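You operate a simulated robot arm through the tools that you are given. There is no shell and no other tool.

You run a simulated two-armed robot. Do the job below in one go: nothing can be reset, and whatever is moved stays where it is left.

JOB
Close down the drip tray: park both spouts, both dials to 10 ml, stopper the flask.

Only the result counts: the job must be done as asked and must still hold three seconds after the hand-in. Knocking over, shifting, dropping, spilling or breaking anything else fails it. A push-on lid holds only when it is set on centred and level and pressed home; a screw cap is set on level and turned clockwise until tight.

ROBOT AND FRAMES
Two 7-joint arms with fingered hands on one trunk that stands fixed in place. Base frame: the origin is at the foot of the trunk, x ahead of it, y to its left, z up. Lengths are in mm, angles in rad, forces in N, time in s.
The left shoulder is at [60, 138, 947], the right one opposite. With the tool pointing down near the work surface each hand reaches from about 400 to 920 mm from the base axis, measured 20 degrees to its own side. Payload 4 kg a hand.
The TCP of each hand is the grasp point between the finger pads, 36 mm short of the fingertips. In the tool frame z runs along the fingers and y along their closing line. The gripper opens to 120 mm; its body begins 42 mm behind the TCP. The gripper is a hand of 5 fingers: y runs from the thumb to the fingers, the wrist lies at [-15, -109, -200] in the tool frame, and closing takes about 1.5 s.
Orientation is told as [roll, pitch, yaw] about the base's x, y, z axes, in that order, counted from this pose: with the fingers straight down and the wrist toward the robot, the tool's x, y and z point along [0, 1, 0], [1, 0, 0] and [0, 0, -1] of the base frame.

CONTROLS
- The arms move only by the tool step_arm. It takes "left_increments", "right_increments" or both (then of equal length, played together; a hand with none holds still); each is a list of rows, each an object of numbers (a shift or turn left out is 0, a gripper value left out holds the last): "x", "y", "z": the shift along the tool's x, y, z in mm; "wx", "wy", "wz": the turn, a rotation vector about the tool's x, y, z in rad; "gripper": the opening, from 0 (shut) to 1 (fully open). In form: [{"x": .., "y": .., "z": .., "wx": .., "wy": .., "wz": .., "gripper": ..}, ...]. A call has 1 to 20 rows; each row is the pose to reach, as a shift and turn from the pose commanded when the call began, along the tool's axes at that moment. Each row takes 0.2 s and may step no farther than 50 mm and 0.15 rad from the row before; otherwise, or with a gripper value out of range, the whole call is refused. A pose out of reach is approached as far as the arm can. The call stops where the force on the tool passes 80 N (or 10 N more than at its start, if that is more) or the arm is blocked; 0.2 s more then pass. The fingers move at their own pace (about 153 mm/s each) and stop on an object; they squeeze with about 31 N. The grip force told is the motor's: it shows also when the fingers shut on nothing. Time passes only in rows, and 0.2 s behind the last, so rows that repeat a pose let the fingers close. It gives the time, the measured TCP pose, the force on the tool (base axes), the opening and the grip force at its end, in the units of the frame above (readings bear some noise), with the torque about the TCP (base axes, N m) and any sound that the robot's microphone picked up.
- Cameras (640 x 400 px; columns grow to the right, rows downward): "scene" is now at [55.2, -28.4, 1605.1]; the picture's right is [-0.30, -0.95, 0.00], its down [-0.43, 0.13, -0.89] and it looks along [0.85, -0.27, -0.45] (base axes); focal length 256 px, centre (320, 200). "left" rides on the left gripper at [-69, -79, -131] in its tool frame; the picture's right is [-0.78, -0.29, 0.55], its down [0.55, -0.73, 0.40] and it looks along [0.29, 0.61, 0.74] (tool axes); focal length 222 px, centre (320, 200). "right" rides on the right gripper at [69, -79, -131] in its tool frame; the picture's right is [-0.79, 0.29, -0.55], its down [-0.55, -0.74, 0.40] and it looks along [-0.29, 0.61, 0.74] (tool axes); focal length 222 px, centre (320, 200). There is no depth. A picture from a camera that has moved, and an enlarged one, comes with that camera's place and axes in the base frame and with its lens.
- capture(camera): a new picture of that camera. No time passes.
- move_column(by): slides the trunk up (or, below 0, down) by that many mm; the arms and the scene camera ride with it, the base frame stays. It gives what a move gives, with no picture.
- preshape(shape, hand): the hand has 5 fingers and takes this shape, open, in about a second: jaw (thumb against the fingers, like two jaws); tri (thumb and two fingers); tip (a fingertip pinch); poke (one finger out to press); point (the index stretched); flat (the hand flat); cup (the hand cupped); fist (a fist). The gripper value then closes the fingers along that shape, each until it touches; the sizes above hold for jaw. It gives what a move gives, with no picture.
- pan_tilt(pan, tilt): turns the head with the scene camera to pan (to the left, within 1.501 rad either way) and tilt (down, from -0.506 to 1.204), counted from straight ahead of the robot. It gives what a move gives.
- zoom(camera, box): a new picture of the part [left, top, right, bottom] of that camera's present view, enlarged. No time passes.
- hand_in(): hands the job in; it is judged then, once.

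Places have to be worked out from the pictures, the camera data and where the tool is seen. Open the grippers and draw the arms clear of the work before you hand the job in, unless the task says otherwise.

The tools are called after "Request:" by a JSON object that holds its "op" and its "data". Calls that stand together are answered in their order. step_arm: Moves the arms, as the interface text tells. Its arguments: {"type":"object","properties":{"left_increments":{"type":"array"},"right_increments":{"type":"array"}},"required":[]} The other tools are called the same way: move_column (by) moves the trunk up or down; preshape (shape, hand) gives the hand a shape; pan_tilt (pan, tilt) turns the head that bears the scene camera; capture (camera) takes a picture; zoom (camera, box) takes an enlarged picture of a part of a camera's view; hand_in () hands the job in.

At the start:

```text
time_s: 0.0
left_eef_pos: [335.6, -47.9, 1497.4]
left_tcp_rot: [0.0, 0.001, -0.001]
left_ft_force: [-0.1, 0.0, -0.5]
left_ft_torque: [0.0, 0.01, -0.02]
left_finger_gap: 119.7
left_grasp_force: 0.0
left_shape: jaw
right_eef_pos: [240.5, -238.0, 1497.4]
right_tcp_rot: [0.0, -0.002, 0.0]
right_ft_force: [0.1, -0.8, 0.0]
right_ft_torque: [0.01, 0.01, -0.01]
right_finger_gap: 119.8
right_grasp_force: 0.0
right_shape: jaw
trunk travel left (down, up): [-525.0, 65.0]
head pan, tilt (commanded): [-0.304, 0.466]
```

scene: 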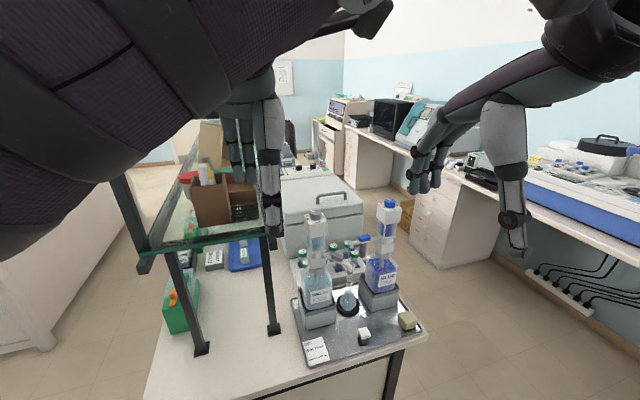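
right: 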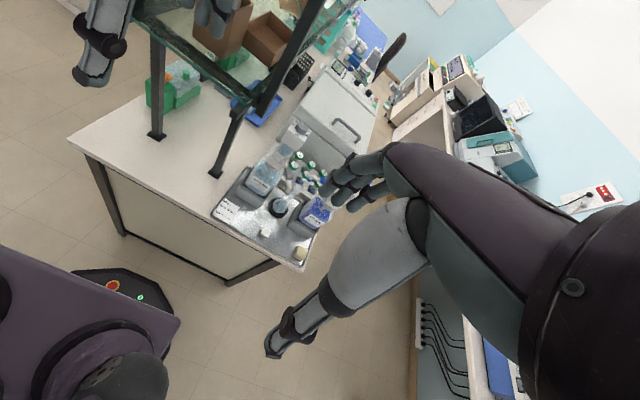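
left: 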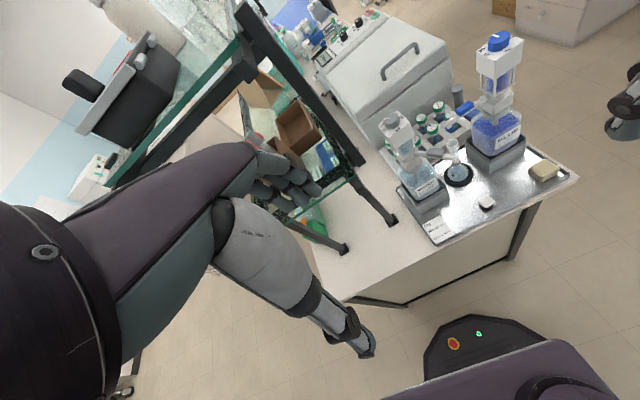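

I start by looking closer at the drip tray and its dispensers in the scene and left views.

Request:
{"op": "zoom", "data": {"camera": "scene", "box": [280, 190, 440, 290]}}

Request:
{"op": "zoom", "data": {"camera": "scene", "box": [280, 270, 440, 370]}}

Request:
{"op": "zoom", "data": {"camera": "left", "box": [360, 20, 580, 250]}}

Request:
{"op": "zoom", "data": {"camera": "right", "box": [200, 120, 340, 280]}}

```text
4.00 times, centred on (360, 240) of scene
camera zoom: at [55.2, -28.4, 1605.1], right [-0.3, -0.95, 0.0], down [-0.43, 0.13, -0.89], along [0.85, -0.27, -0.45], focal length 1023 px, centre (160, 40)
```

zoom: 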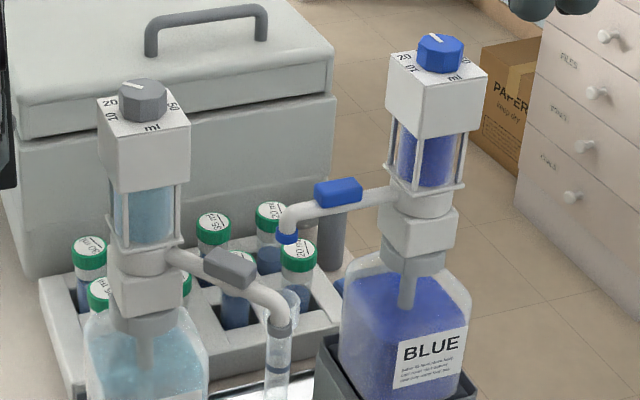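

```text
4.00 times, centred on (360, 320) of scene
camera zoom: at [55.2, -28.4, 1605.1], right [-0.3, -0.95, 0.0], down [-0.43, 0.13, -0.89], along [0.85, -0.27, -0.45], focal length 1023 px, centre (160, -280)
```

zoom: 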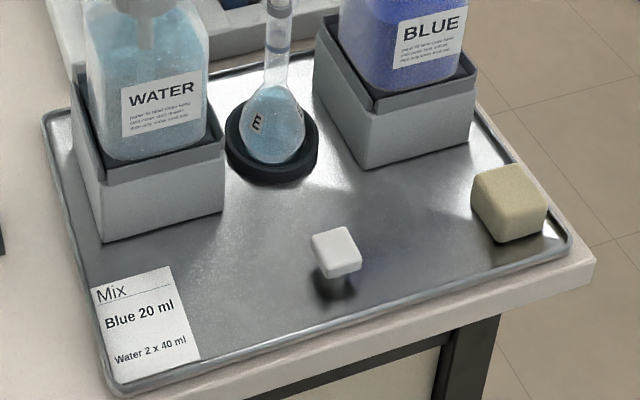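

```text
1.74 times, centred on (470, 135) of left
camera zoom: at [256.2, -117.7, 1628.2], right [-0.29, -0.78, -0.55], down [-0.73, 0.55, -0.4], along [0.61, 0.29, -0.74], focal length 386 px, centre (59, 313)
```

zoom: 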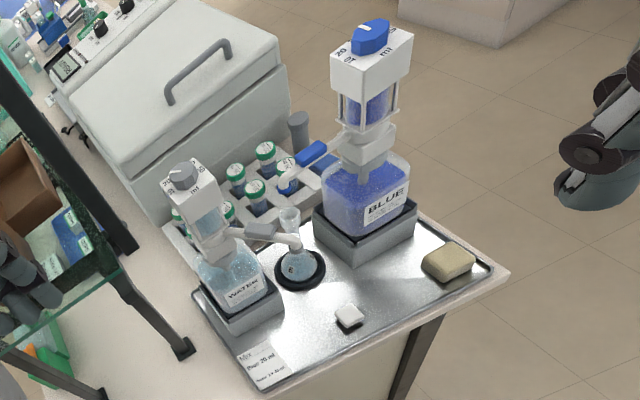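

```text
2.50 times, centred on (270, 200) of right
camera zoom: at [160.5, -167.9, 1627.9], right [0.29, -0.79, 0.55], down [-0.74, -0.55, -0.4], along [0.61, -0.29, -0.74], focal length 555 px, centre (445, 200)
```

zoom: 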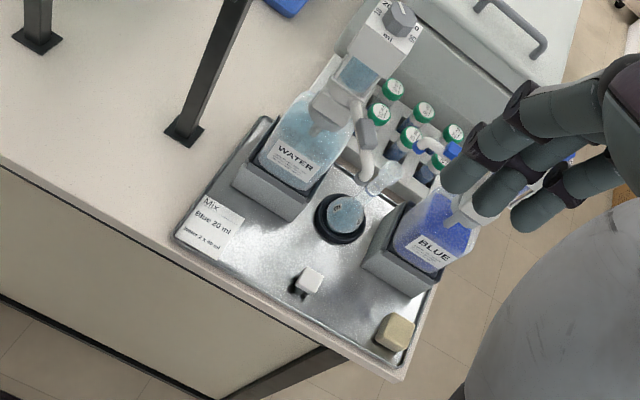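

The tray holds the WATER and BLUE dispensers with swivel spouts and top dials, a flask in a black ring and a loose white stopper. I zoom in further for markings (dial numbers, any park marks).

Request:
{"op": "zoom", "data": {"camera": "scene", "box": [296, 202, 346, 234]}}

Request:
{"op": "zoom", "data": {"camera": "scene", "box": [370, 192, 420, 224]}}

Request:
{"op": "zoom", "data": {"camera": "scene", "box": [300, 230, 410, 300]}}

Request:
{"op": "zoom", "data": {"camera": "left", "box": [470, 25, 530, 65]}}

Request:
{"op": "zoom", "data": {"camera": "left", "box": [380, 90, 530, 190]}}

```text
12.50 times, centred on (321, 218) of scene
camera zoom: at [55.2, -28.4, 1605.1], right [-0.3, -0.95, 0.0], down [-0.43, 0.13, -0.89], along [0.85, -0.27, -0.45], focal length 3198 px, centre (308, -25)
```

zoom: 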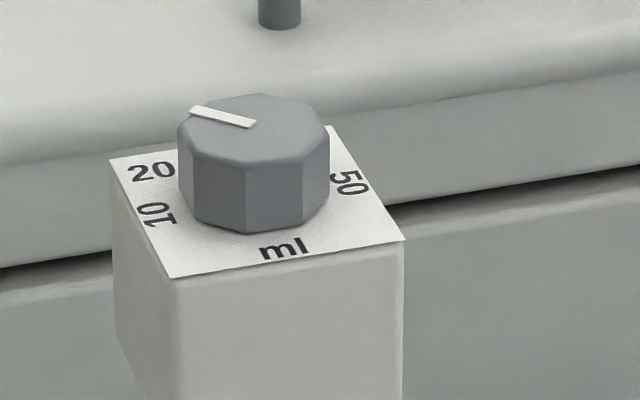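

```text
12.50 times, centred on (395, 208) of scene
camera zoom: at [55.2, -28.4, 1605.1], right [-0.3, -0.95, 0.0], down [-0.43, 0.13, -0.89], along [0.85, -0.27, -0.45], focal length 3198 px, centre (-618, 100)
```

zoom: 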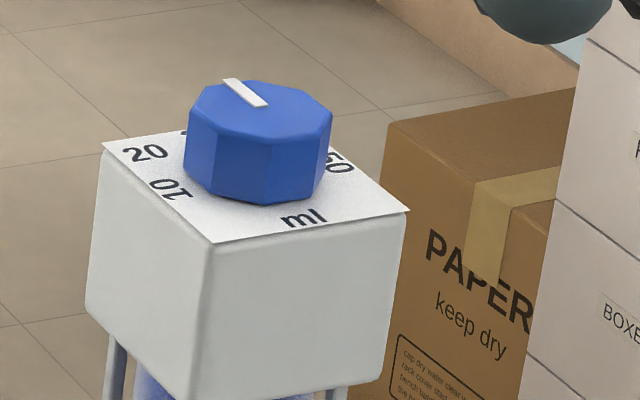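

```text
5.71 times, centred on (355, 265) of scene
camera zoom: at [55.2, -28.4, 1605.1], right [-0.3, -0.95, 0.0], down [-0.43, 0.13, -0.89], along [0.85, -0.27, -0.45], focal length 1462 px, centre (120, -171)
```

zoom: 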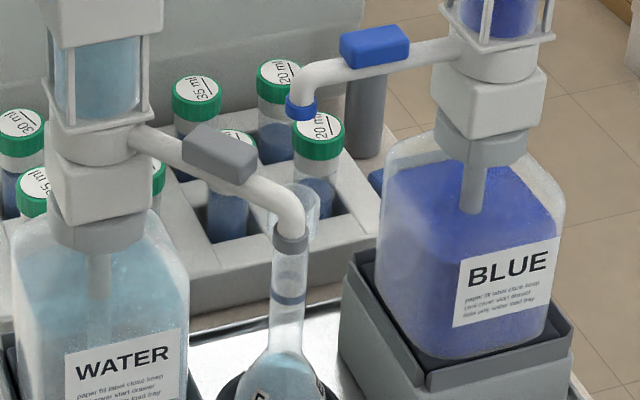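

```text
10.00 times, centred on (500, 45) of left
camera zoom: at [256.2, -117.7, 1628.2], right [-0.29, -0.78, -0.55], down [-0.73, 0.55, -0.4], along [0.61, 0.29, -0.74], focal length 2221 px, centre (-1480, 1750)
```

zoom: 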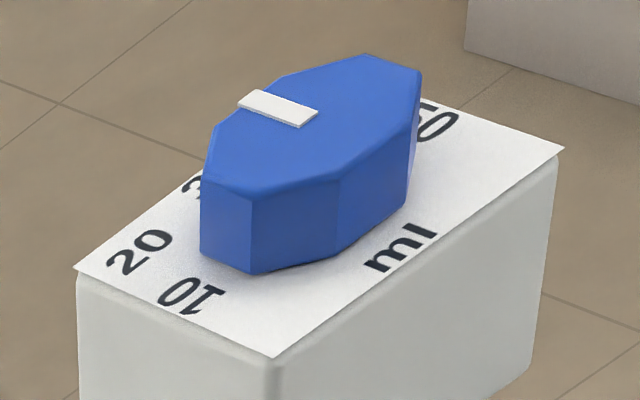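

```text
4.00 times, centred on (455, 140) of left
camera zoom: at [256.2, -117.7, 1628.2], right [-0.29, -0.78, -0.55], down [-0.73, 0.55, -0.4], along [0.61, 0.29, -0.74], focal length 888 px, centre (-220, 440)
```

zoom: 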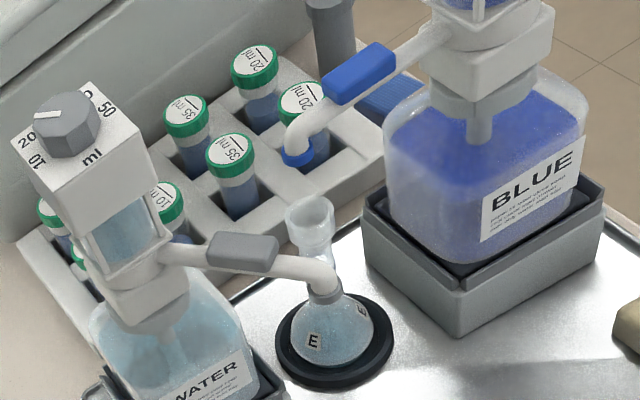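

The dials both point near 20–30 now; I need 10. I look for the parking places: grey posts near the vial rack, and the tray surroundings.

Request:
{"op": "zoom", "data": {"camera": "left", "box": [430, 70, 530, 140]}}

Request:
{"op": "zoom", "data": {"camera": "right", "box": [240, 120, 340, 220]}}

Request:
{"op": "zoom", "data": {"camera": "scene", "box": [290, 285, 400, 365]}}

Request:
{"op": "zoom", "data": {"camera": "scene", "box": [240, 160, 400, 280]}}

```text
5.71 times, centred on (480, 105) of left
camera zoom: at [256.2, -117.7, 1628.2], right [-0.29, -0.78, -0.55], down [-0.73, 0.55, -0.4], along [0.61, 0.29, -0.74], focal length 1269 px, centre (-594, 743)
```

zoom: 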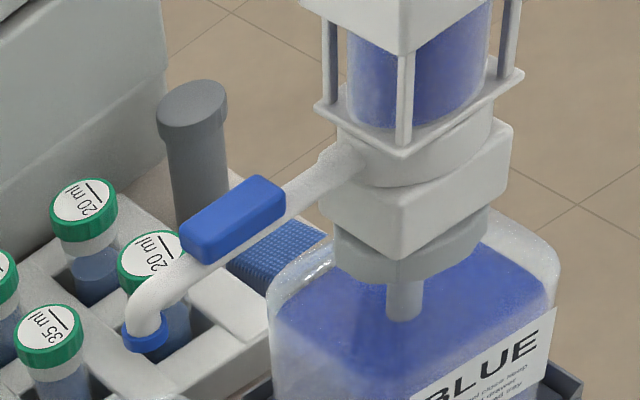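

```text
4.00 times, centred on (290, 170) of right
camera zoom: at [160.5, -167.9, 1627.9], right [0.29, -0.79, 0.55], down [-0.74, -0.55, -0.4], along [0.61, -0.29, -0.74], focal length 888 px, centre (440, 320)
```

zoom: 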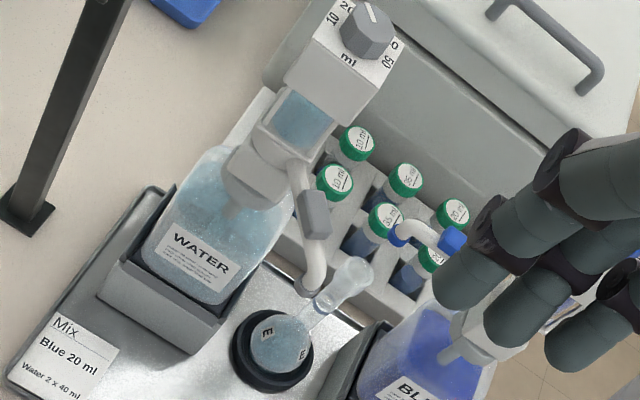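

```text
5.00 times, centred on (345, 325) of scene
camera zoom: at [55.2, -28.4, 1605.1], right [-0.3, -0.95, 0.0], down [-0.43, 0.13, -0.89], along [0.85, -0.27, -0.45], focal length 1279 px, centre (195, -425)
```

zoom: 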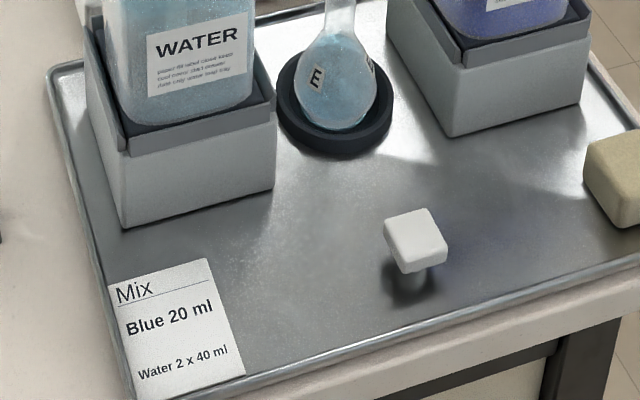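

```text
3.33 times, centred on (320, 220) of scene
camera zoom: at [55.2, -28.4, 1605.1], right [-0.3, -0.95, 0.0], down [-0.43, 0.13, -0.89], along [0.85, -0.27, -0.45], focal length 853 px, centre (320, 133)
```

zoom: 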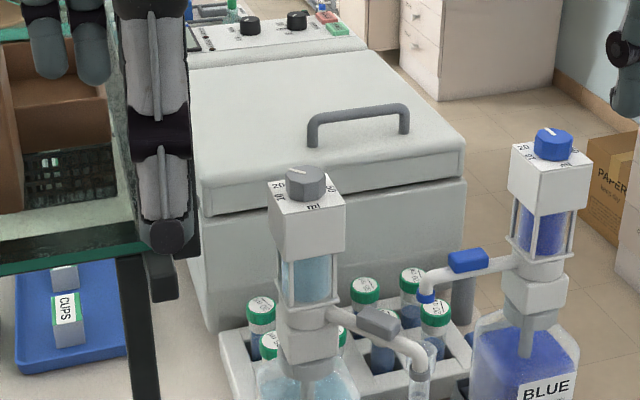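

The dials show water at about 20 and blue at about 30 (scale 10 at the left edge, steps of 45°). I lower the trunk so the arms and cameras come nearer; both hands are in front of the table edge, over free space.

Request:
{"op": "move_column", "data": {"by": -150}}

Request:
{"op": "pan_tilt", "data": {"pan": -0.42, "tilt": 0.6}}

Request:
{"op": "capture", "data": {"camera": "scene"}}

Request:
{"op": "capture", "data": {"camera": "right"}}

```text
time_s: 1.8
left_eef_pos: [334.5, -46.9, 1348.4]
left_tcp_rot: [0.0, 0.0, 0.001]
left_ft_force: [0.0, -0.3, 0.6]
left_ft_torque: [-0.01, 0.01, -0.02]
left_finger_gap: 119.5
left_grasp_force: 0.1
left_shape: jaw
right_eef_pos: [240.9, -237.5, 1348.2]
right_tcp_rot: [-0.001, 0.0, 0.001]
right_ft_force: [0.5, 0.4, -0.1]
right_ft_torque: [-0.02, -0.01, -0.01]
right_finger_gap: 119.8
right_grasp_force: 0.0
right_shape: jaw
trunk travel left (down, up): [-375.0, 215.0]
head pan, tilt (commanded): [-0.304, 0.466]
```

```text
time_s: 2.4
left_eef_pos: [334.6, -47.1, 1347.8]
left_tcp_rot: [0.0, -0.001, 0.001]
left_ft_force: [-0.6, -0.4, 1.0]
left_ft_torque: [0.01, 0.0, 0.0]
left_finger_gap: 119.7
left_grasp_force: 0.0
left_shape: jaw
right_eef_pos: [240.1, -237.8, 1347.2]
right_tcp_rot: [-0.001, -0.001, 0.0]
right_ft_force: [-0.2, 0.9, -0.5]
right_ft_torque: [0.0, 0.02, 0.0]
right_finger_gap: 119.8
right_grasp_force: 0.0
right_shape: jaw
trunk travel left (down, up): [-375.0, 215.0]
head pan, tilt (commanded): [-0.421, 0.6]
```

```text
taken
camera scene: at [48.5, -37.0, 1443.0], right [-0.41, -0.91, 0.0], down [-0.52, 0.23, -0.83], along [0.75, -0.34, -0.56], focal length 256 px, centre (320, 200)
```

scene: 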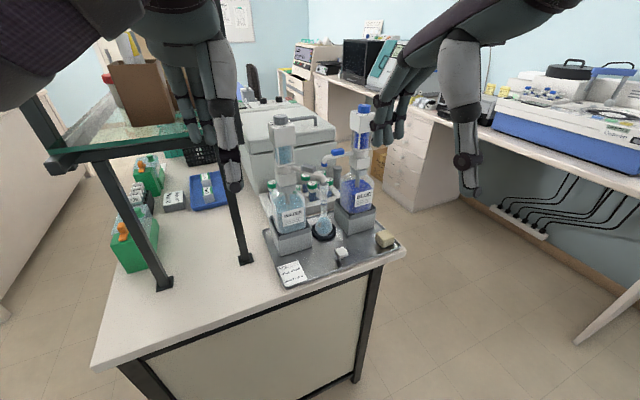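

```text
taken
camera right: at [160.5, -167.9, 1477.9], right [0.29, -0.79, 0.55], down [-0.74, -0.55, -0.4], along [0.61, -0.29, -0.74], focal length 222 px, centre (320, 200)
```

right: 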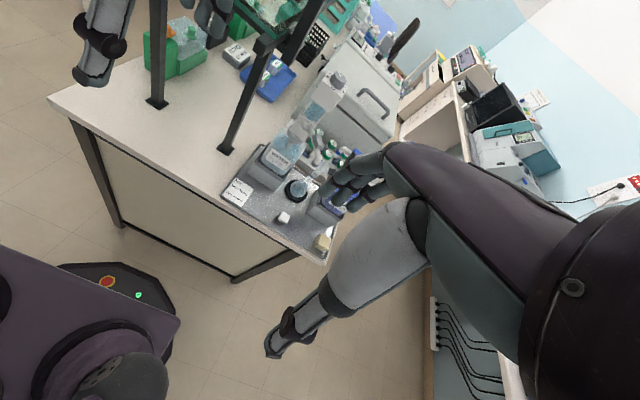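

I zoom into the tray area from the new scene height to compare the spout positions and triangulate.

Request:
{"op": "zoom", "data": {"camera": "scene", "box": [255, 95, 405, 190]}}

Request:
{"op": "zoom", "data": {"camera": "scene", "box": [255, 190, 415, 290]}}

Request:
{"op": "zoom", "data": {"camera": "scene", "box": [300, 130, 390, 190]}}

```text
4.21 times, centred on (330, 142) of scene
camera zoom: at [48.5, -37.0, 1443.0], right [-0.41, -0.91, 0.0], down [-0.52, 0.23, -0.83], along [0.75, -0.34, -0.56], focal length 1077 px, centre (278, 442)
```

zoom: 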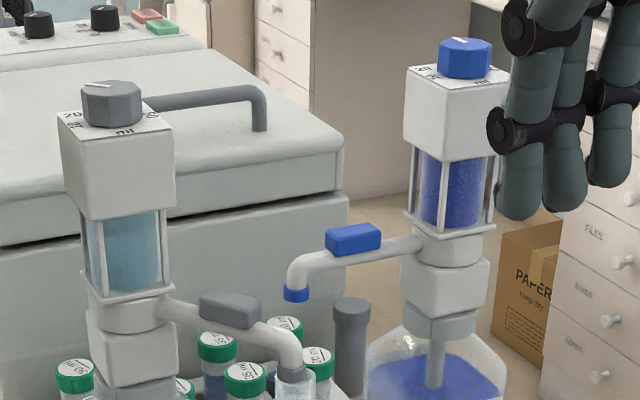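

```text
4.00 times, centred on (335, 240) of scene
camera zoom: at [48.5, -37.0, 1443.0], right [-0.41, -0.91, 0.0], down [-0.52, 0.23, -0.83], along [0.75, -0.34, -0.56], focal length 1023 px, centre (260, 40)
```

zoom: 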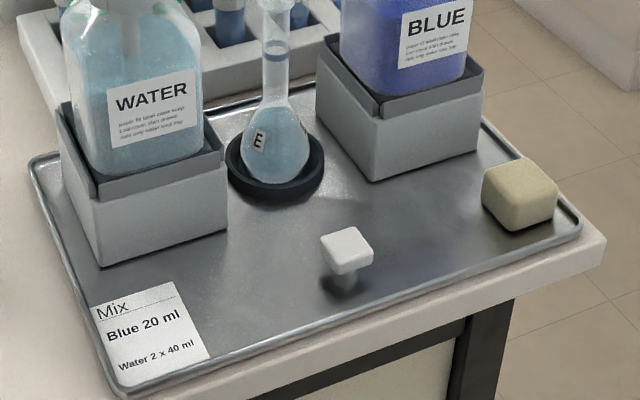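

```text
6.67 times, centred on (345, 160) of scene
camera zoom: at [48.5, -37.0, 1443.0], right [-0.41, -0.91, 0.0], down [-0.52, 0.23, -0.83], along [0.75, -0.34, -0.56], focal length 1705 px, centre (153, 467)
```

zoom: 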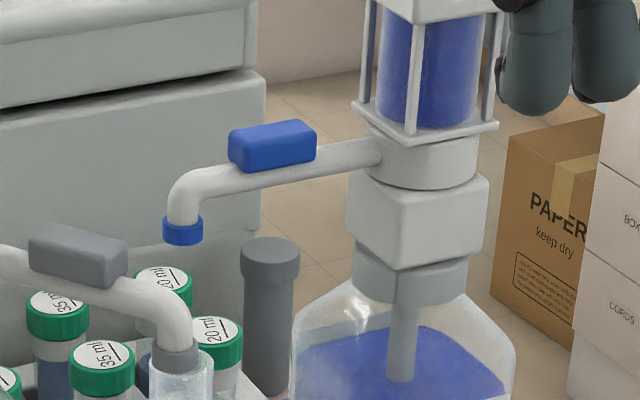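

I move the right hand forward and slightly up to get its camera nearer over the tray, still well above the dispenser tops (about 1280).

Request:
{"op": "step_arm", "data": {"right_increments": [{"x": -18, "y": 36, "z": -10}, {"x": -36, "y": 72, "z": -20}, {"x": -54, "y": 108, "z": -30}, {"x": -72, "y": 144, "z": -40}, {"x": -90, "y": 180, "z": -50}]}}

Request:
{"op": "capture", "data": {"camera": "right"}}

Request:
{"op": "capture", "data": {"camera": "scene"}}

```text
time_s: 3.6
left_eef_pos: [337.1, -47.7, 1346.1]
left_tcp_rot: [0.0, 0.0, 0.001]
left_ft_force: [-0.1, 0.1, 0.2]
left_ft_torque: [0.02, 0.02, 0.02]
left_finger_gap: 119.6
left_grasp_force: 0.0
left_shape: jaw
right_eef_pos: [422.4, -328.4, 1396.0]
right_tcp_rot: [0.003, 0.002, 0.0]
right_ft_force: [0.0, 0.2, -0.3]
right_ft_torque: [0.0, 0.02, -0.05]
right_finger_gap: 119.6
right_grasp_force: 0.0
right_shape: jaw
trunk travel left (down, up): [-375.0, 215.0]
head pan, tilt (commanded): [-0.421, 0.6]
```

```text
taken
camera right: at [343.1, -258.8, 1526.7], right [0.29, -0.79, 0.55], down [-0.74, -0.55, -0.4], along [0.61, -0.29, -0.74], focal length 222 px, centre (320, 200)
```

right: 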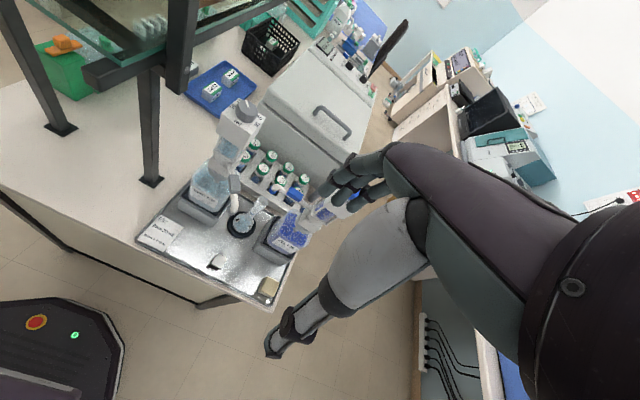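

```text
taken
camera scene: at [50.2, -37.1, 1442.8], right [-0.41, -0.91, 0.0], down [-0.52, 0.23, -0.82], along [0.75, -0.34, -0.57], focal length 256 px, centre (320, 200)
```

scene: 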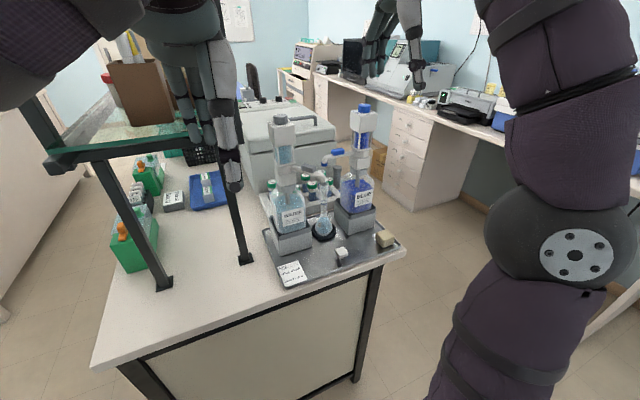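

I zoom the right hand camera on the dispensers and the tray from this nearer vantage.

Request:
{"op": "zoom", "data": {"camera": "right", "box": [180, 90, 340, 200]}}

Request:
{"op": "zoom", "data": {"camera": "right", "box": [130, 190, 310, 310]}}

Request:
{"op": "zoom", "data": {"camera": "right", "box": [210, 90, 290, 150]}}

Request:
{"op": "zoom", "data": {"camera": "right", "box": [240, 150, 340, 220]}}

```text
3.64 times, centred on (260, 145) of right
camera zoom: at [343.1, -258.8, 1526.7], right [0.29, -0.79, 0.55], down [-0.74, -0.55, -0.4], along [0.61, -0.29, -0.74], focal length 808 px, centre (538, 400)
```

zoom: 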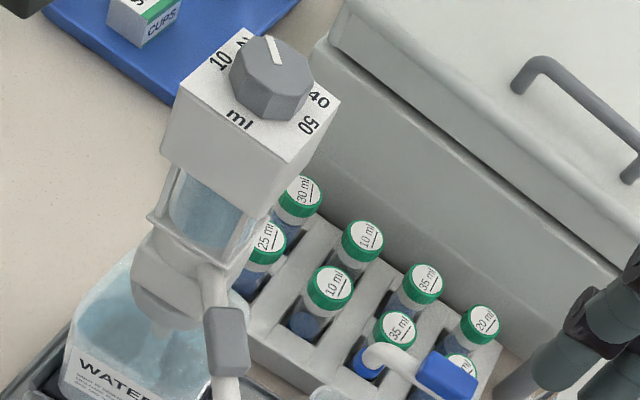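

```text
3.33 times, centred on (220, 250) of right
camera zoom: at [343.1, -258.8, 1526.7], right [0.29, -0.79, 0.55], down [-0.74, -0.55, -0.4], along [0.61, -0.29, -0.74], focal length 740 px, centre (653, 33)
```

zoom: 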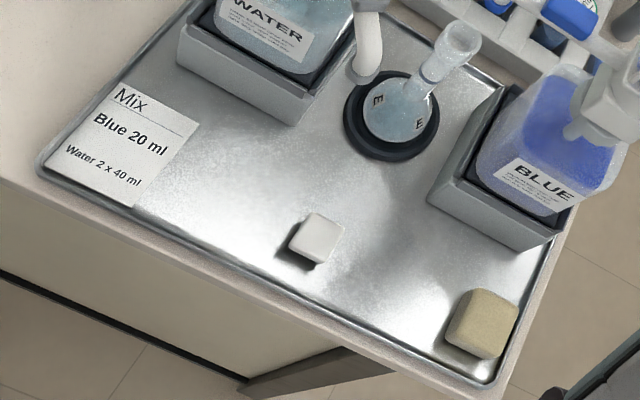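

```text
6.67 times, centred on (250, 120) of right
camera zoom: at [343.1, -258.8, 1526.7], right [0.29, -0.79, 0.55], down [-0.74, -0.55, -0.4], along [0.61, -0.29, -0.74], focal length 1481 px, centre (787, 733)
```

zoom: 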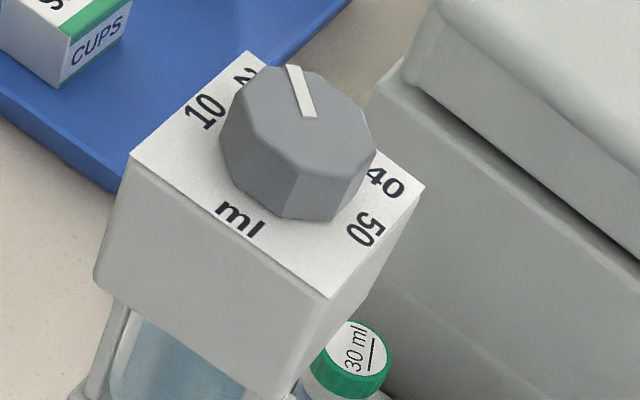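

```text
5.71 times, centred on (290, 185) of right
camera zoom: at [343.1, -258.8, 1526.7], right [0.29, -0.79, 0.55], down [-0.74, -0.55, -0.4], along [0.61, -0.29, -0.74], focal length 1269 px, centre (491, 286)
```

zoom: 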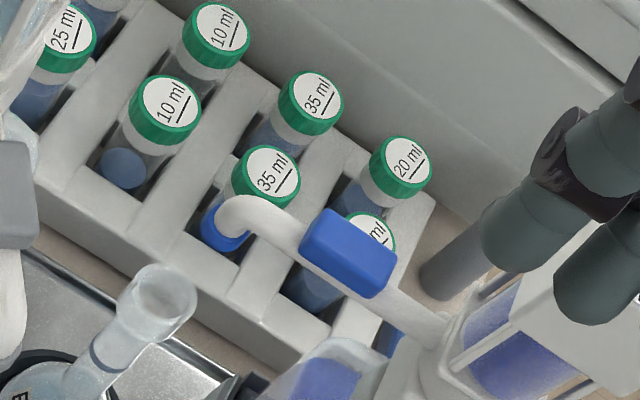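

Triangulating: the blue spout tip sits over the flask mouth (≈(630,-311)), while the water spout tip is near (539,-266), swung part-way to the front. I zoom on the collars to find any park marks or stops.

Request:
{"op": "zoom", "data": {"camera": "right", "box": [205, 130, 255, 215]}}

Request:
{"op": "zoom", "data": {"camera": "scene", "box": [260, 155, 345, 205]}}

Request:
{"op": "zoom", "data": {"camera": "scene", "box": [315, 130, 385, 190]}}

Request:
{"op": "zoom", "data": {"camera": "left", "box": [380, 60, 560, 200]}}

```text
4.71 times, centred on (230, 172) of right
camera zoom: at [343.1, -258.8, 1526.7], right [0.29, -0.79, 0.55], down [-0.74, -0.55, -0.4], along [0.61, -0.29, -0.74], focal length 1045 px, centre (744, 329)
```

zoom: 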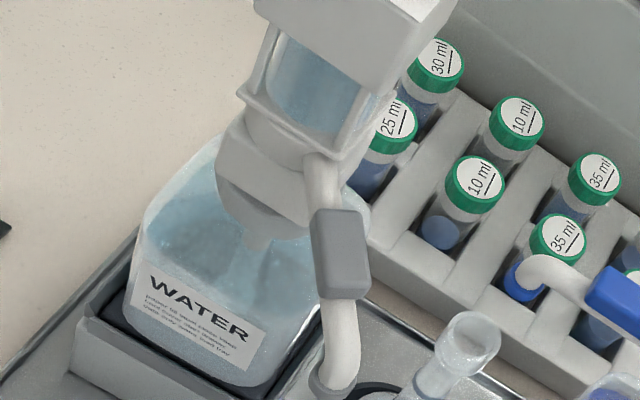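

```text
7.53 times, centred on (302, 180) of scene
camera zoom: at [50.2, -37.1, 1442.8], right [-0.41, -0.91, 0.0], down [-0.52, 0.23, -0.82], along [0.75, -0.34, -0.57], focal length 1926 px, centre (452, 351)
```

zoom: 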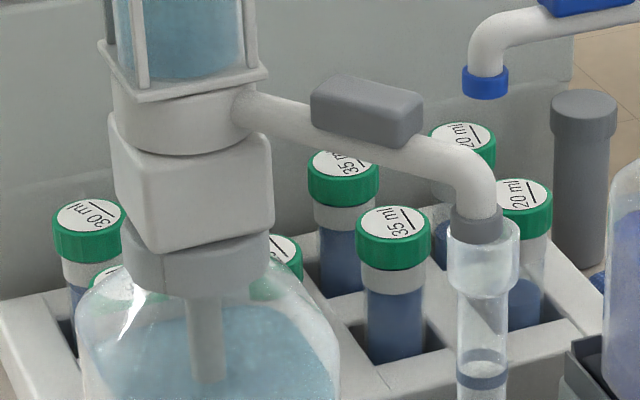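

```text
6.67 times, centred on (350, 160) of scene
camera zoom: at [50.2, -37.1, 1442.8], right [-0.41, -0.91, 0.0], down [-0.52, 0.23, -0.82], along [0.75, -0.34, -0.57], focal length 1705 px, centre (120, 467)
```

zoom: 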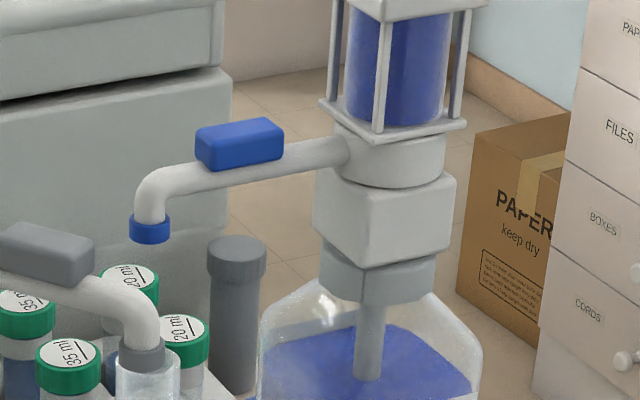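

```text
2.86 times, centred on (470, 130) of left
camera zoom: at [258.3, -117.9, 1477.6], right [-0.29, -0.78, -0.55], down [-0.74, 0.55, -0.4], along [0.61, 0.29, -0.74], focal length 635 px, centre (-109, 400)
```

zoom: 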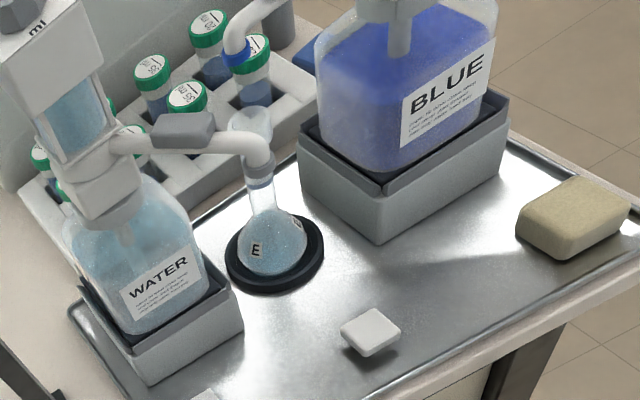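

Nothing marked is visible from the front. I swing the right hand to the right of the blue dispenser, high and clear, yawed left so its camera can view the side and back faces.

Request:
{"op": "step_arm", "data": {"right_increments": [{"x": -26, "y": 9, "z": 3, "wz": -0.13}, {"x": -52, "y": 18, "z": 6, "wz": -0.26}, {"x": -78, "y": 27, "z": 9, "wz": -0.39}, {"x": -104, "y": 36, "z": 12, "wz": -0.52}, {"x": -130, "y": 45, "z": 15, "wz": -0.65}, {"x": -156, "y": 54, "z": 18, "wz": -0.78}, {"x": -182, "y": 63, "z": 21, "wz": -0.91}, {"x": -210, "y": 72, "z": 24, "wz": -1.04}]}}

Request:
{"op": "capture", "data": {"camera": "right"}}

Request:
{"op": "capture", "data": {"camera": "scene"}}

```text
time_s: 5.4
left_eef_pos: [333.3, -43.5, 1349.8]
left_tcp_rot: [-0.003, -0.002, -0.001]
left_ft_force: [-0.1, 0.9, -0.3]
left_ft_torque: [-0.05, -0.01, 0.0]
left_finger_gap: 119.9
left_grasp_force: 0.0
left_shape: jaw
right_eef_pos: [432.7, -416.6, 1280.4]
right_tcp_rot: [-0.007, 0.0, 1.007]
right_ft_force: [-0.1, 1.4, 0.0]
right_ft_torque: [-0.06, -0.02, 0.02]
right_finger_gap: 119.9
right_grasp_force: 0.1
right_shape: jaw
right hand out of reach, approached as far as the arm can: row 2, 3, 4, 5, 6, 7, 8
trunk travel left (down, up): [-375.0, 215.0]
head pan, tilt (commanded): [-0.421, 0.6]
```

```text
taken
camera right: at [330.4, -444.6, 1411.1], right [0.82, -0.17, 0.55], down [0.07, -0.92, -0.39], along [0.57, 0.36, -0.73], focal length 222 px, centre (320, 200)
```

right: 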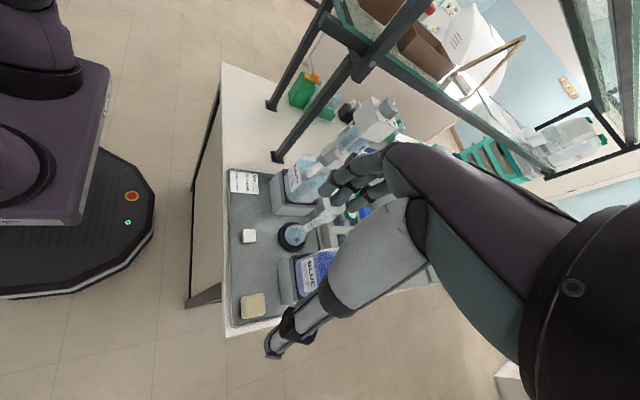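

```text
taken
camera scene: at [46.7, -33.7, 1443.2], right [-0.41, -0.91, 0.0], down [-0.51, 0.23, -0.83], along [0.75, -0.34, -0.56], focal length 256 px, centre (320, 200)
```

scene: 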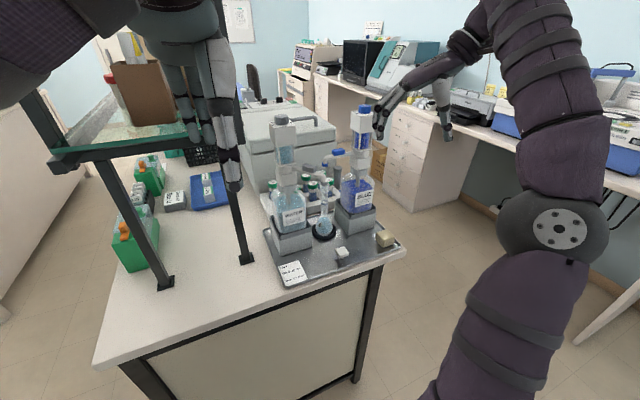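

The arm reached only part-way (the shoulder sits low now), but this view is useful; I zoom in on it.

Request:
{"op": "zoom", "data": {"camera": "right", "box": [220, 90, 420, 220]}}

Request:
{"op": "zoom", "data": {"camera": "right", "box": [220, 160, 380, 340]}}

Request:
{"op": "zoom", "data": {"camera": "scene", "box": [260, 100, 400, 190]}}

```text
3.08 times, centred on (320, 155) of right
camera zoom: at [330.4, -444.6, 1411.1], right [0.82, -0.17, 0.55], down [0.07, -0.92, -0.39], along [0.57, 0.36, -0.73], focal length 684 px, centre (320, 338)
```

zoom: 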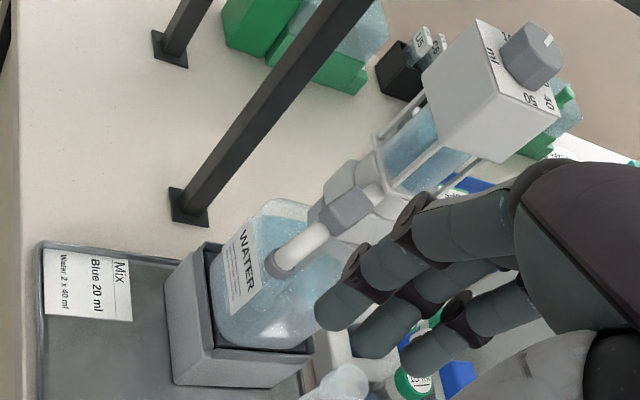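

```text
2.22 times, centred on (300, 250) of right
camera zoom: at [330.4, -444.6, 1411.1], right [0.82, -0.17, 0.55], down [0.07, -0.92, -0.39], along [0.57, 0.36, -0.73], focal length 494 px, centre (364, 89)
```

zoom: 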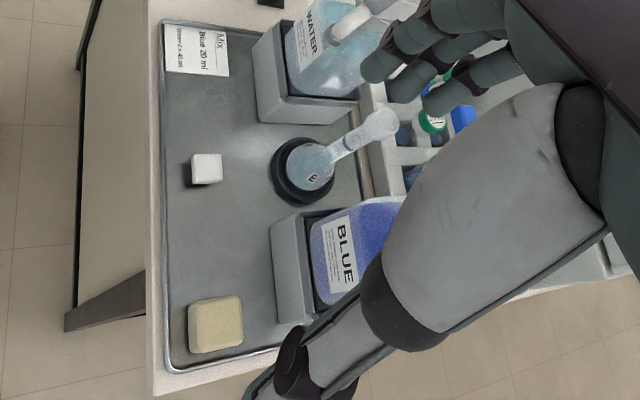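

```text
4.44 times, centred on (330, 145) of scene
camera zoom: at [46.7, -33.7, 1443.2], right [-0.41, -0.91, 0.0], down [-0.51, 0.23, -0.83], along [0.75, -0.34, -0.56], focal length 1137 px, centre (276, 444)
```

zoom: 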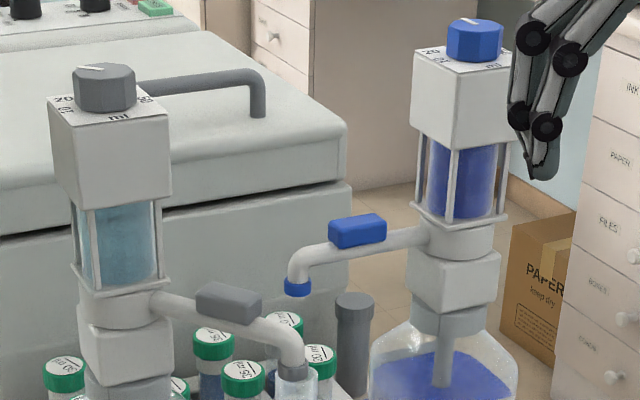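

The view confirms the water spout is not over the flask. I raise the trunk fully so the arms can reach high with comfort (dials are at about z 1273).

Request:
{"op": "move_column", "data": {"by": 210}}

Request:
{"op": "capture", "data": {"camera": "right"}}

Request:
{"op": "capture", "data": {"camera": "scene"}}

```text
time_s: 7.7
left_eef_pos: [334.6, -48.1, 1557.2]
left_tcp_rot: [-0.001, 0.0, 0.0]
left_ft_force: [-1.1, 0.4, -0.2]
left_ft_torque: [0.02, -0.04, -0.01]
left_finger_gap: 120.0
left_grasp_force: 0.0
left_shape: jaw
right_eef_pos: [434.8, -418.9, 1489.2]
right_tcp_rot: [-0.005, -0.001, 1.005]
right_ft_force: [-0.4, -0.4, 0.7]
right_ft_torque: [-0.05, -0.01, -0.02]
right_finger_gap: 120.1
right_grasp_force: 0.0
right_shape: jaw
trunk travel left (down, up): [-585.0, 5.0]
head pan, tilt (commanded): [-0.421, 0.6]
```

```text
taken
camera right: at [332.8, -448.4, 1619.2], right [0.82, -0.18, 0.55], down [0.07, -0.92, -0.4], along [0.57, 0.36, -0.73], focal length 222 px, centre (320, 200)
```

right: 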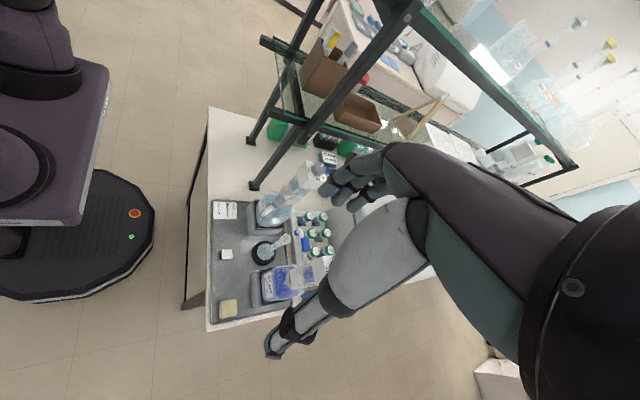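

```text
taken
camera scene: at [48.7, -37.2, 1652.9], right [-0.41, -0.91, 0.0], down [-0.52, 0.23, -0.82], along [0.75, -0.34, -0.57], focal length 256 px, centre (320, 200)
```

scene: 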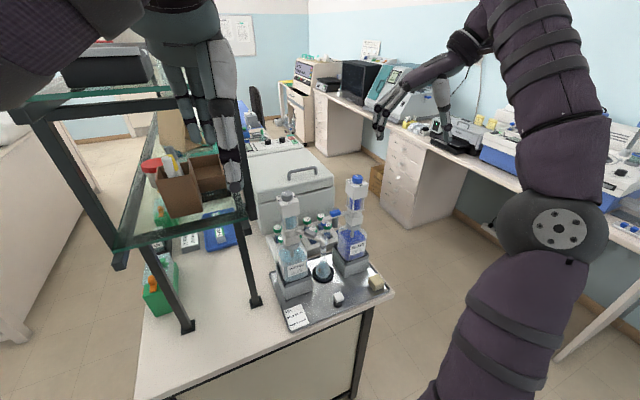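

From this higher view I zoom in again on the spouts and the area behind the tray.

Request:
{"op": "zoom", "data": {"camera": "scene", "box": [265, 165, 385, 245]}}

Request:
{"op": "zoom", "data": {"camera": "scene", "box": [270, 240, 400, 330]}}

Request:
{"op": "zoom", "data": {"camera": "right", "box": [205, 170, 345, 330]}}

```text
5.00 times, centred on (325, 205) of scene
camera zoom: at [48.7, -37.2, 1652.9], right [-0.41, -0.91, 0.0], down [-0.52, 0.23, -0.82], along [0.75, -0.34, -0.57], focal length 1279 px, centre (295, 175)
```

zoom: 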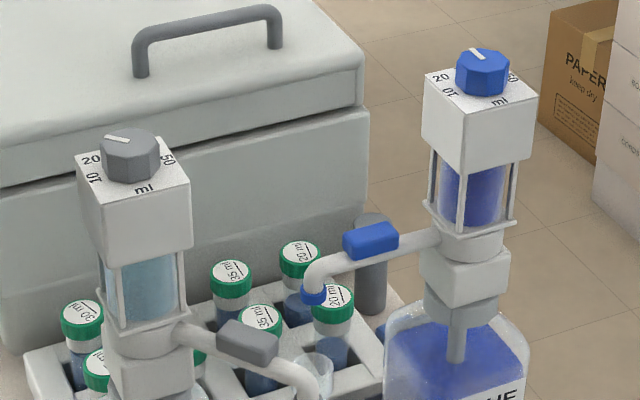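

```text
4.44 times, centred on (335, 285) of scene
camera zoom: at [48.7, -37.2, 1652.9], right [-0.41, -0.91, 0.0], down [-0.52, 0.23, -0.82], along [0.75, -0.34, -0.57], focal length 1137 px, centre (253, -178)
```

zoom: 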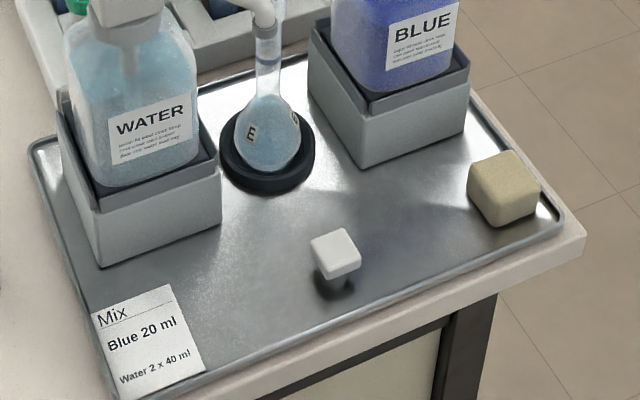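

```text
2.50 times, centred on (275, 250) of right
camera zoom: at [332.8, -448.4, 1619.2], right [0.82, -0.18, 0.55], down [0.07, -0.92, -0.4], along [0.57, 0.36, -0.73], focal length 555 px, centre (432, 75)
```

zoom: 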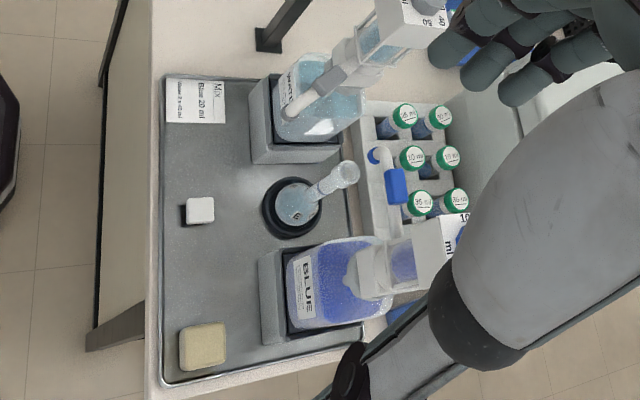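

I look at the collar regions at maximum magnification for stop pegs or index marks.

Request:
{"op": "zoom", "data": {"camera": "scene", "box": [278, 220, 330, 255]}}

Request:
{"op": "zoom", "data": {"camera": "scene", "box": [320, 200, 375, 235]}}

Request:
{"op": "zoom", "data": {"camera": "right", "box": [260, 170, 320, 220]}}

Request:
{"op": "zoom", "data": {"camera": "left", "box": [360, 20, 560, 220]}}

```text
11.43 times, centred on (304, 238) of scene
camera zoom: at [48.7, -37.2, 1652.9], right [-0.41, -0.91, 0.0], down [-0.52, 0.23, -0.82], along [0.75, -0.34, -0.57], focal length 2923 px, centre (503, -229)
```

zoom: 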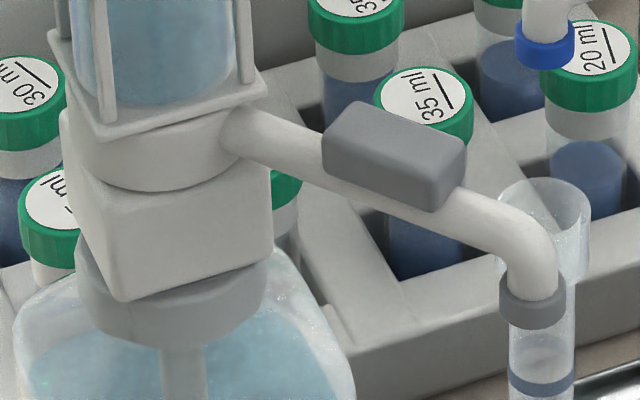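

```text
11.43 times, centred on (348, 218) of scene
camera zoom: at [48.7, -37.2, 1652.9], right [-0.41, -0.91, 0.0], down [-0.52, 0.23, -0.82], along [0.75, -0.34, -0.57], focal length 2923 px, centre (6, 0)
```

zoom: 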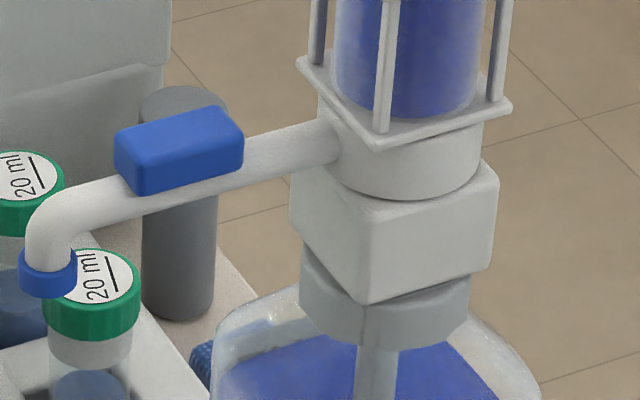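

```text
8.00 times, centred on (290, 195) of right
camera zoom: at [332.8, -448.4, 1619.2], right [0.82, -0.18, 0.55], down [0.07, -0.92, -0.4], along [0.57, 0.36, -0.73], focal length 1777 px, centre (560, 240)
```

zoom: 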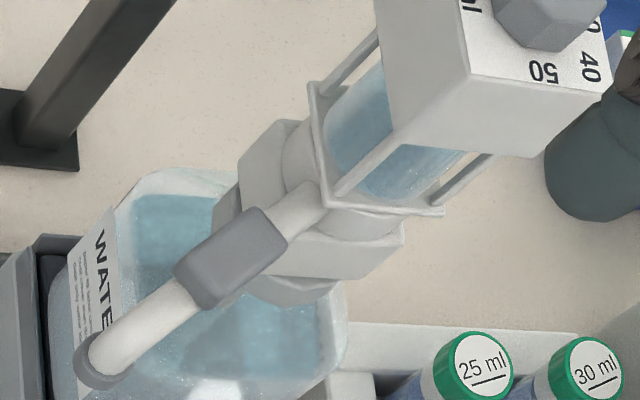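

```text
2.00 times, centred on (460, 120) of left
camera zoom: at [256.3, -117.9, 1688.0], right [-0.29, -0.78, -0.55], down [-0.73, 0.55, -0.4], along [0.61, 0.29, -0.74], focal length 444 px, centre (40, 360)
```

zoom: 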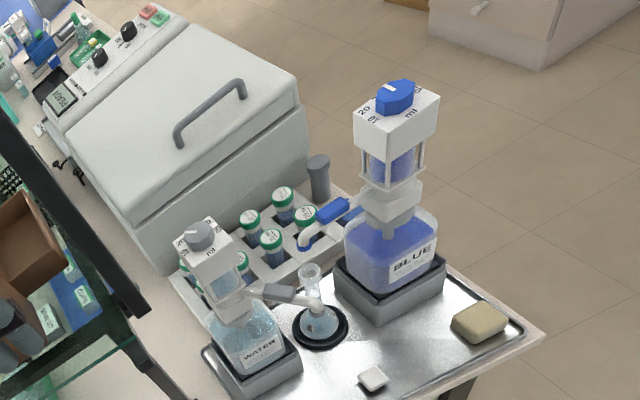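

The spouts carry plain handle blocks: water's block at about (563,-237,1159) at azimuth -140°, blue's at (621,-345,1159) pointing over the flask. I try the tri shape on the right hand in free air and look at its geometry.

Request:
{"op": "preshape", "data": {"shape": "tri", "hand": "right"}}

Request:
{"op": "capture", "data": {"camera": "right"}}

Request:
{"op": "zoom", "data": {"camera": "scene", "box": [350, 0, 510, 150]}}

```text
time_s: 8.6
left_eef_pos: [334.4, -48.8, 1557.5]
left_tcp_rot: [0.0, -0.001, 0.0]
left_ft_force: [0.2, 0.5, 0.6]
left_ft_torque: [0.03, 0.0, 0.03]
left_finger_gap: 120.0
left_grasp_force: 0.0
left_shape: jaw
right_eef_pos: [435.3, -419.6, 1489.2]
right_tcp_rot: [-0.004, -0.003, 1.005]
right_ft_force: [0.0, 0.0, 0.4]
right_ft_torque: [0.0, -0.02, -0.01]
right_finger_gap: 119.6
right_grasp_force: 0.1
right_shape: tri
trunk travel left (down, up): [-585.0, 5.0]
head pan, tilt (commanded): [-0.421, 0.6]
```

```text
taken
camera right: at [332.7, -448.4, 1619.2], right [0.82, -0.18, 0.55], down [0.07, -0.92, -0.4], along [0.57, 0.36, -0.73], focal length 222 px, centre (320, 200)
```

right: 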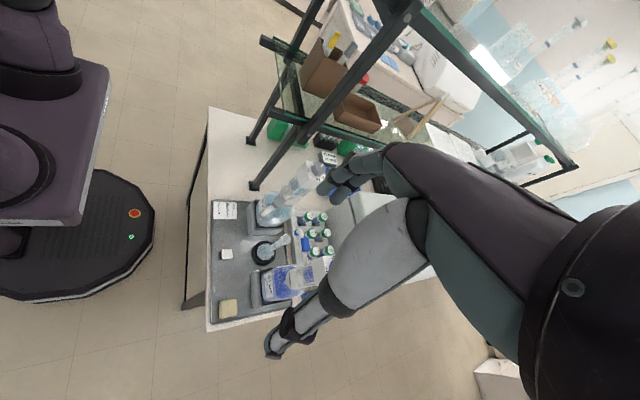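

```text
2.67 times, centred on (430, 75) of scene
camera zoom: at [48.6, -37.1, 1652.9], right [-0.41, -0.91, 0.0], down [-0.52, 0.23, -0.83], along [0.75, -0.34, -0.57], focal length 682 px, centre (27, 533)
```

zoom: 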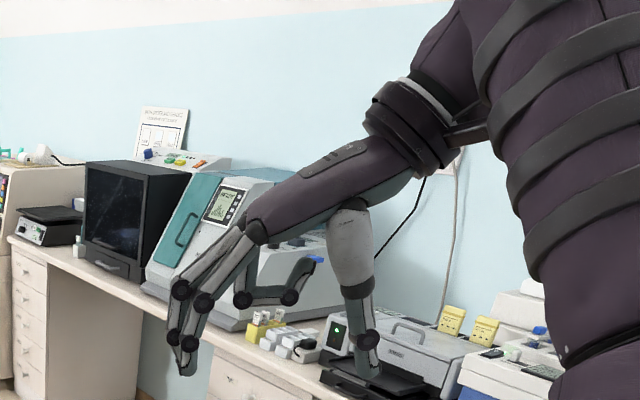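

The tri shape leaves two fingers and the thumb. I bring the right hand to a straight-down yaw-0 pose in the free space before the tray, closing the fingers, to see the closed shape before pushing the water spout.

Request:
{"op": "step_arm", "data": {"right_increments": [{"x": 3.8, "y": 18, "z": 27, "wz": 0.1436, "gripper": 0}, {"x": 7.5, "y": 36, "z": 54, "wz": 0.287}, {"x": 11.3, "y": 54, "z": 81, "wz": 0.431}, {"x": 15, "y": 72, "z": 108, "wz": 0.574}, {"x": 18.8, "y": 90, "z": 135, "wz": 0.718}, {"x": 22.5, "y": 108, "z": 162, "wz": 0.861}, {"x": 26.3, "y": 125.4, "z": 189, "wz": 1.005}, {"x": 26.3, "y": 125.4, "z": 189, "wz": 1.005}]}}

Request:
{"op": "capture", "data": {"camera": "right"}}

Request:
{"op": "capture", "data": {"camera": "scene"}}

```text
time_s: 10.4
left_eef_pos: [334.1, -47.4, 1557.5]
left_tcp_rot: [0.0, 0.001, -0.003]
left_ft_force: [-0.5, -0.6, 0.1]
left_ft_torque: [-0.01, 0.01, 0.03]
left_finger_gap: 120.1
left_grasp_force: 0.0
left_shape: jaw
right_eef_pos: [480.6, -298.0, 1299.5]
right_tcp_rot: [-0.001, -0.003, -0.001]
right_ft_force: [0.1, -0.5, 0.6]
right_ft_torque: [0.0, 0.02, 0.0]
right_finger_gap: 0.0
right_grasp_force: 30.7
right_shape: tri
trunk travel left (down, up): [-585.0, 5.0]
head pan, tilt (commanded): [-0.421, 0.6]
```

```text
taken
camera right: at [400.0, -230.1, 1429.6], right [0.29, -0.79, 0.55], down [-0.73, -0.55, -0.4], along [0.62, -0.29, -0.73], focal length 222 px, centre (320, 200)
```

right: 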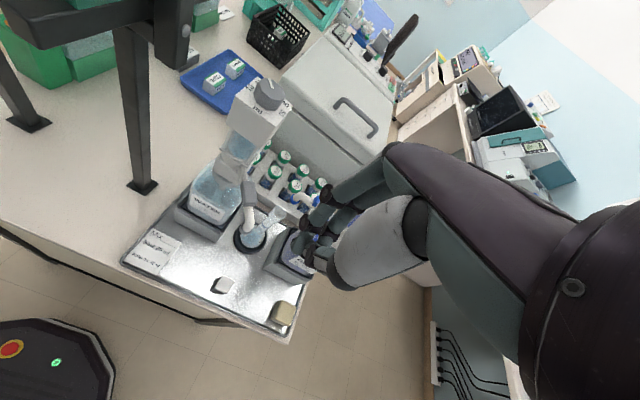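

```text
taken
camera scene: at [48.4, -37.5, 1652.9], right [-0.41, -0.91, 0.0], down [-0.52, 0.23, -0.82], along [0.75, -0.34, -0.57], focal length 256 px, centre (320, 200)
```

scene: 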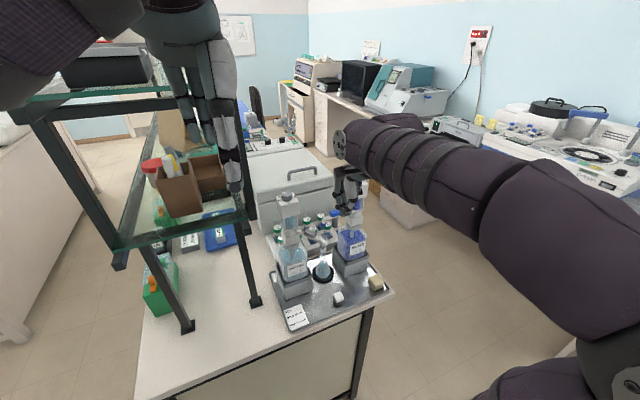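

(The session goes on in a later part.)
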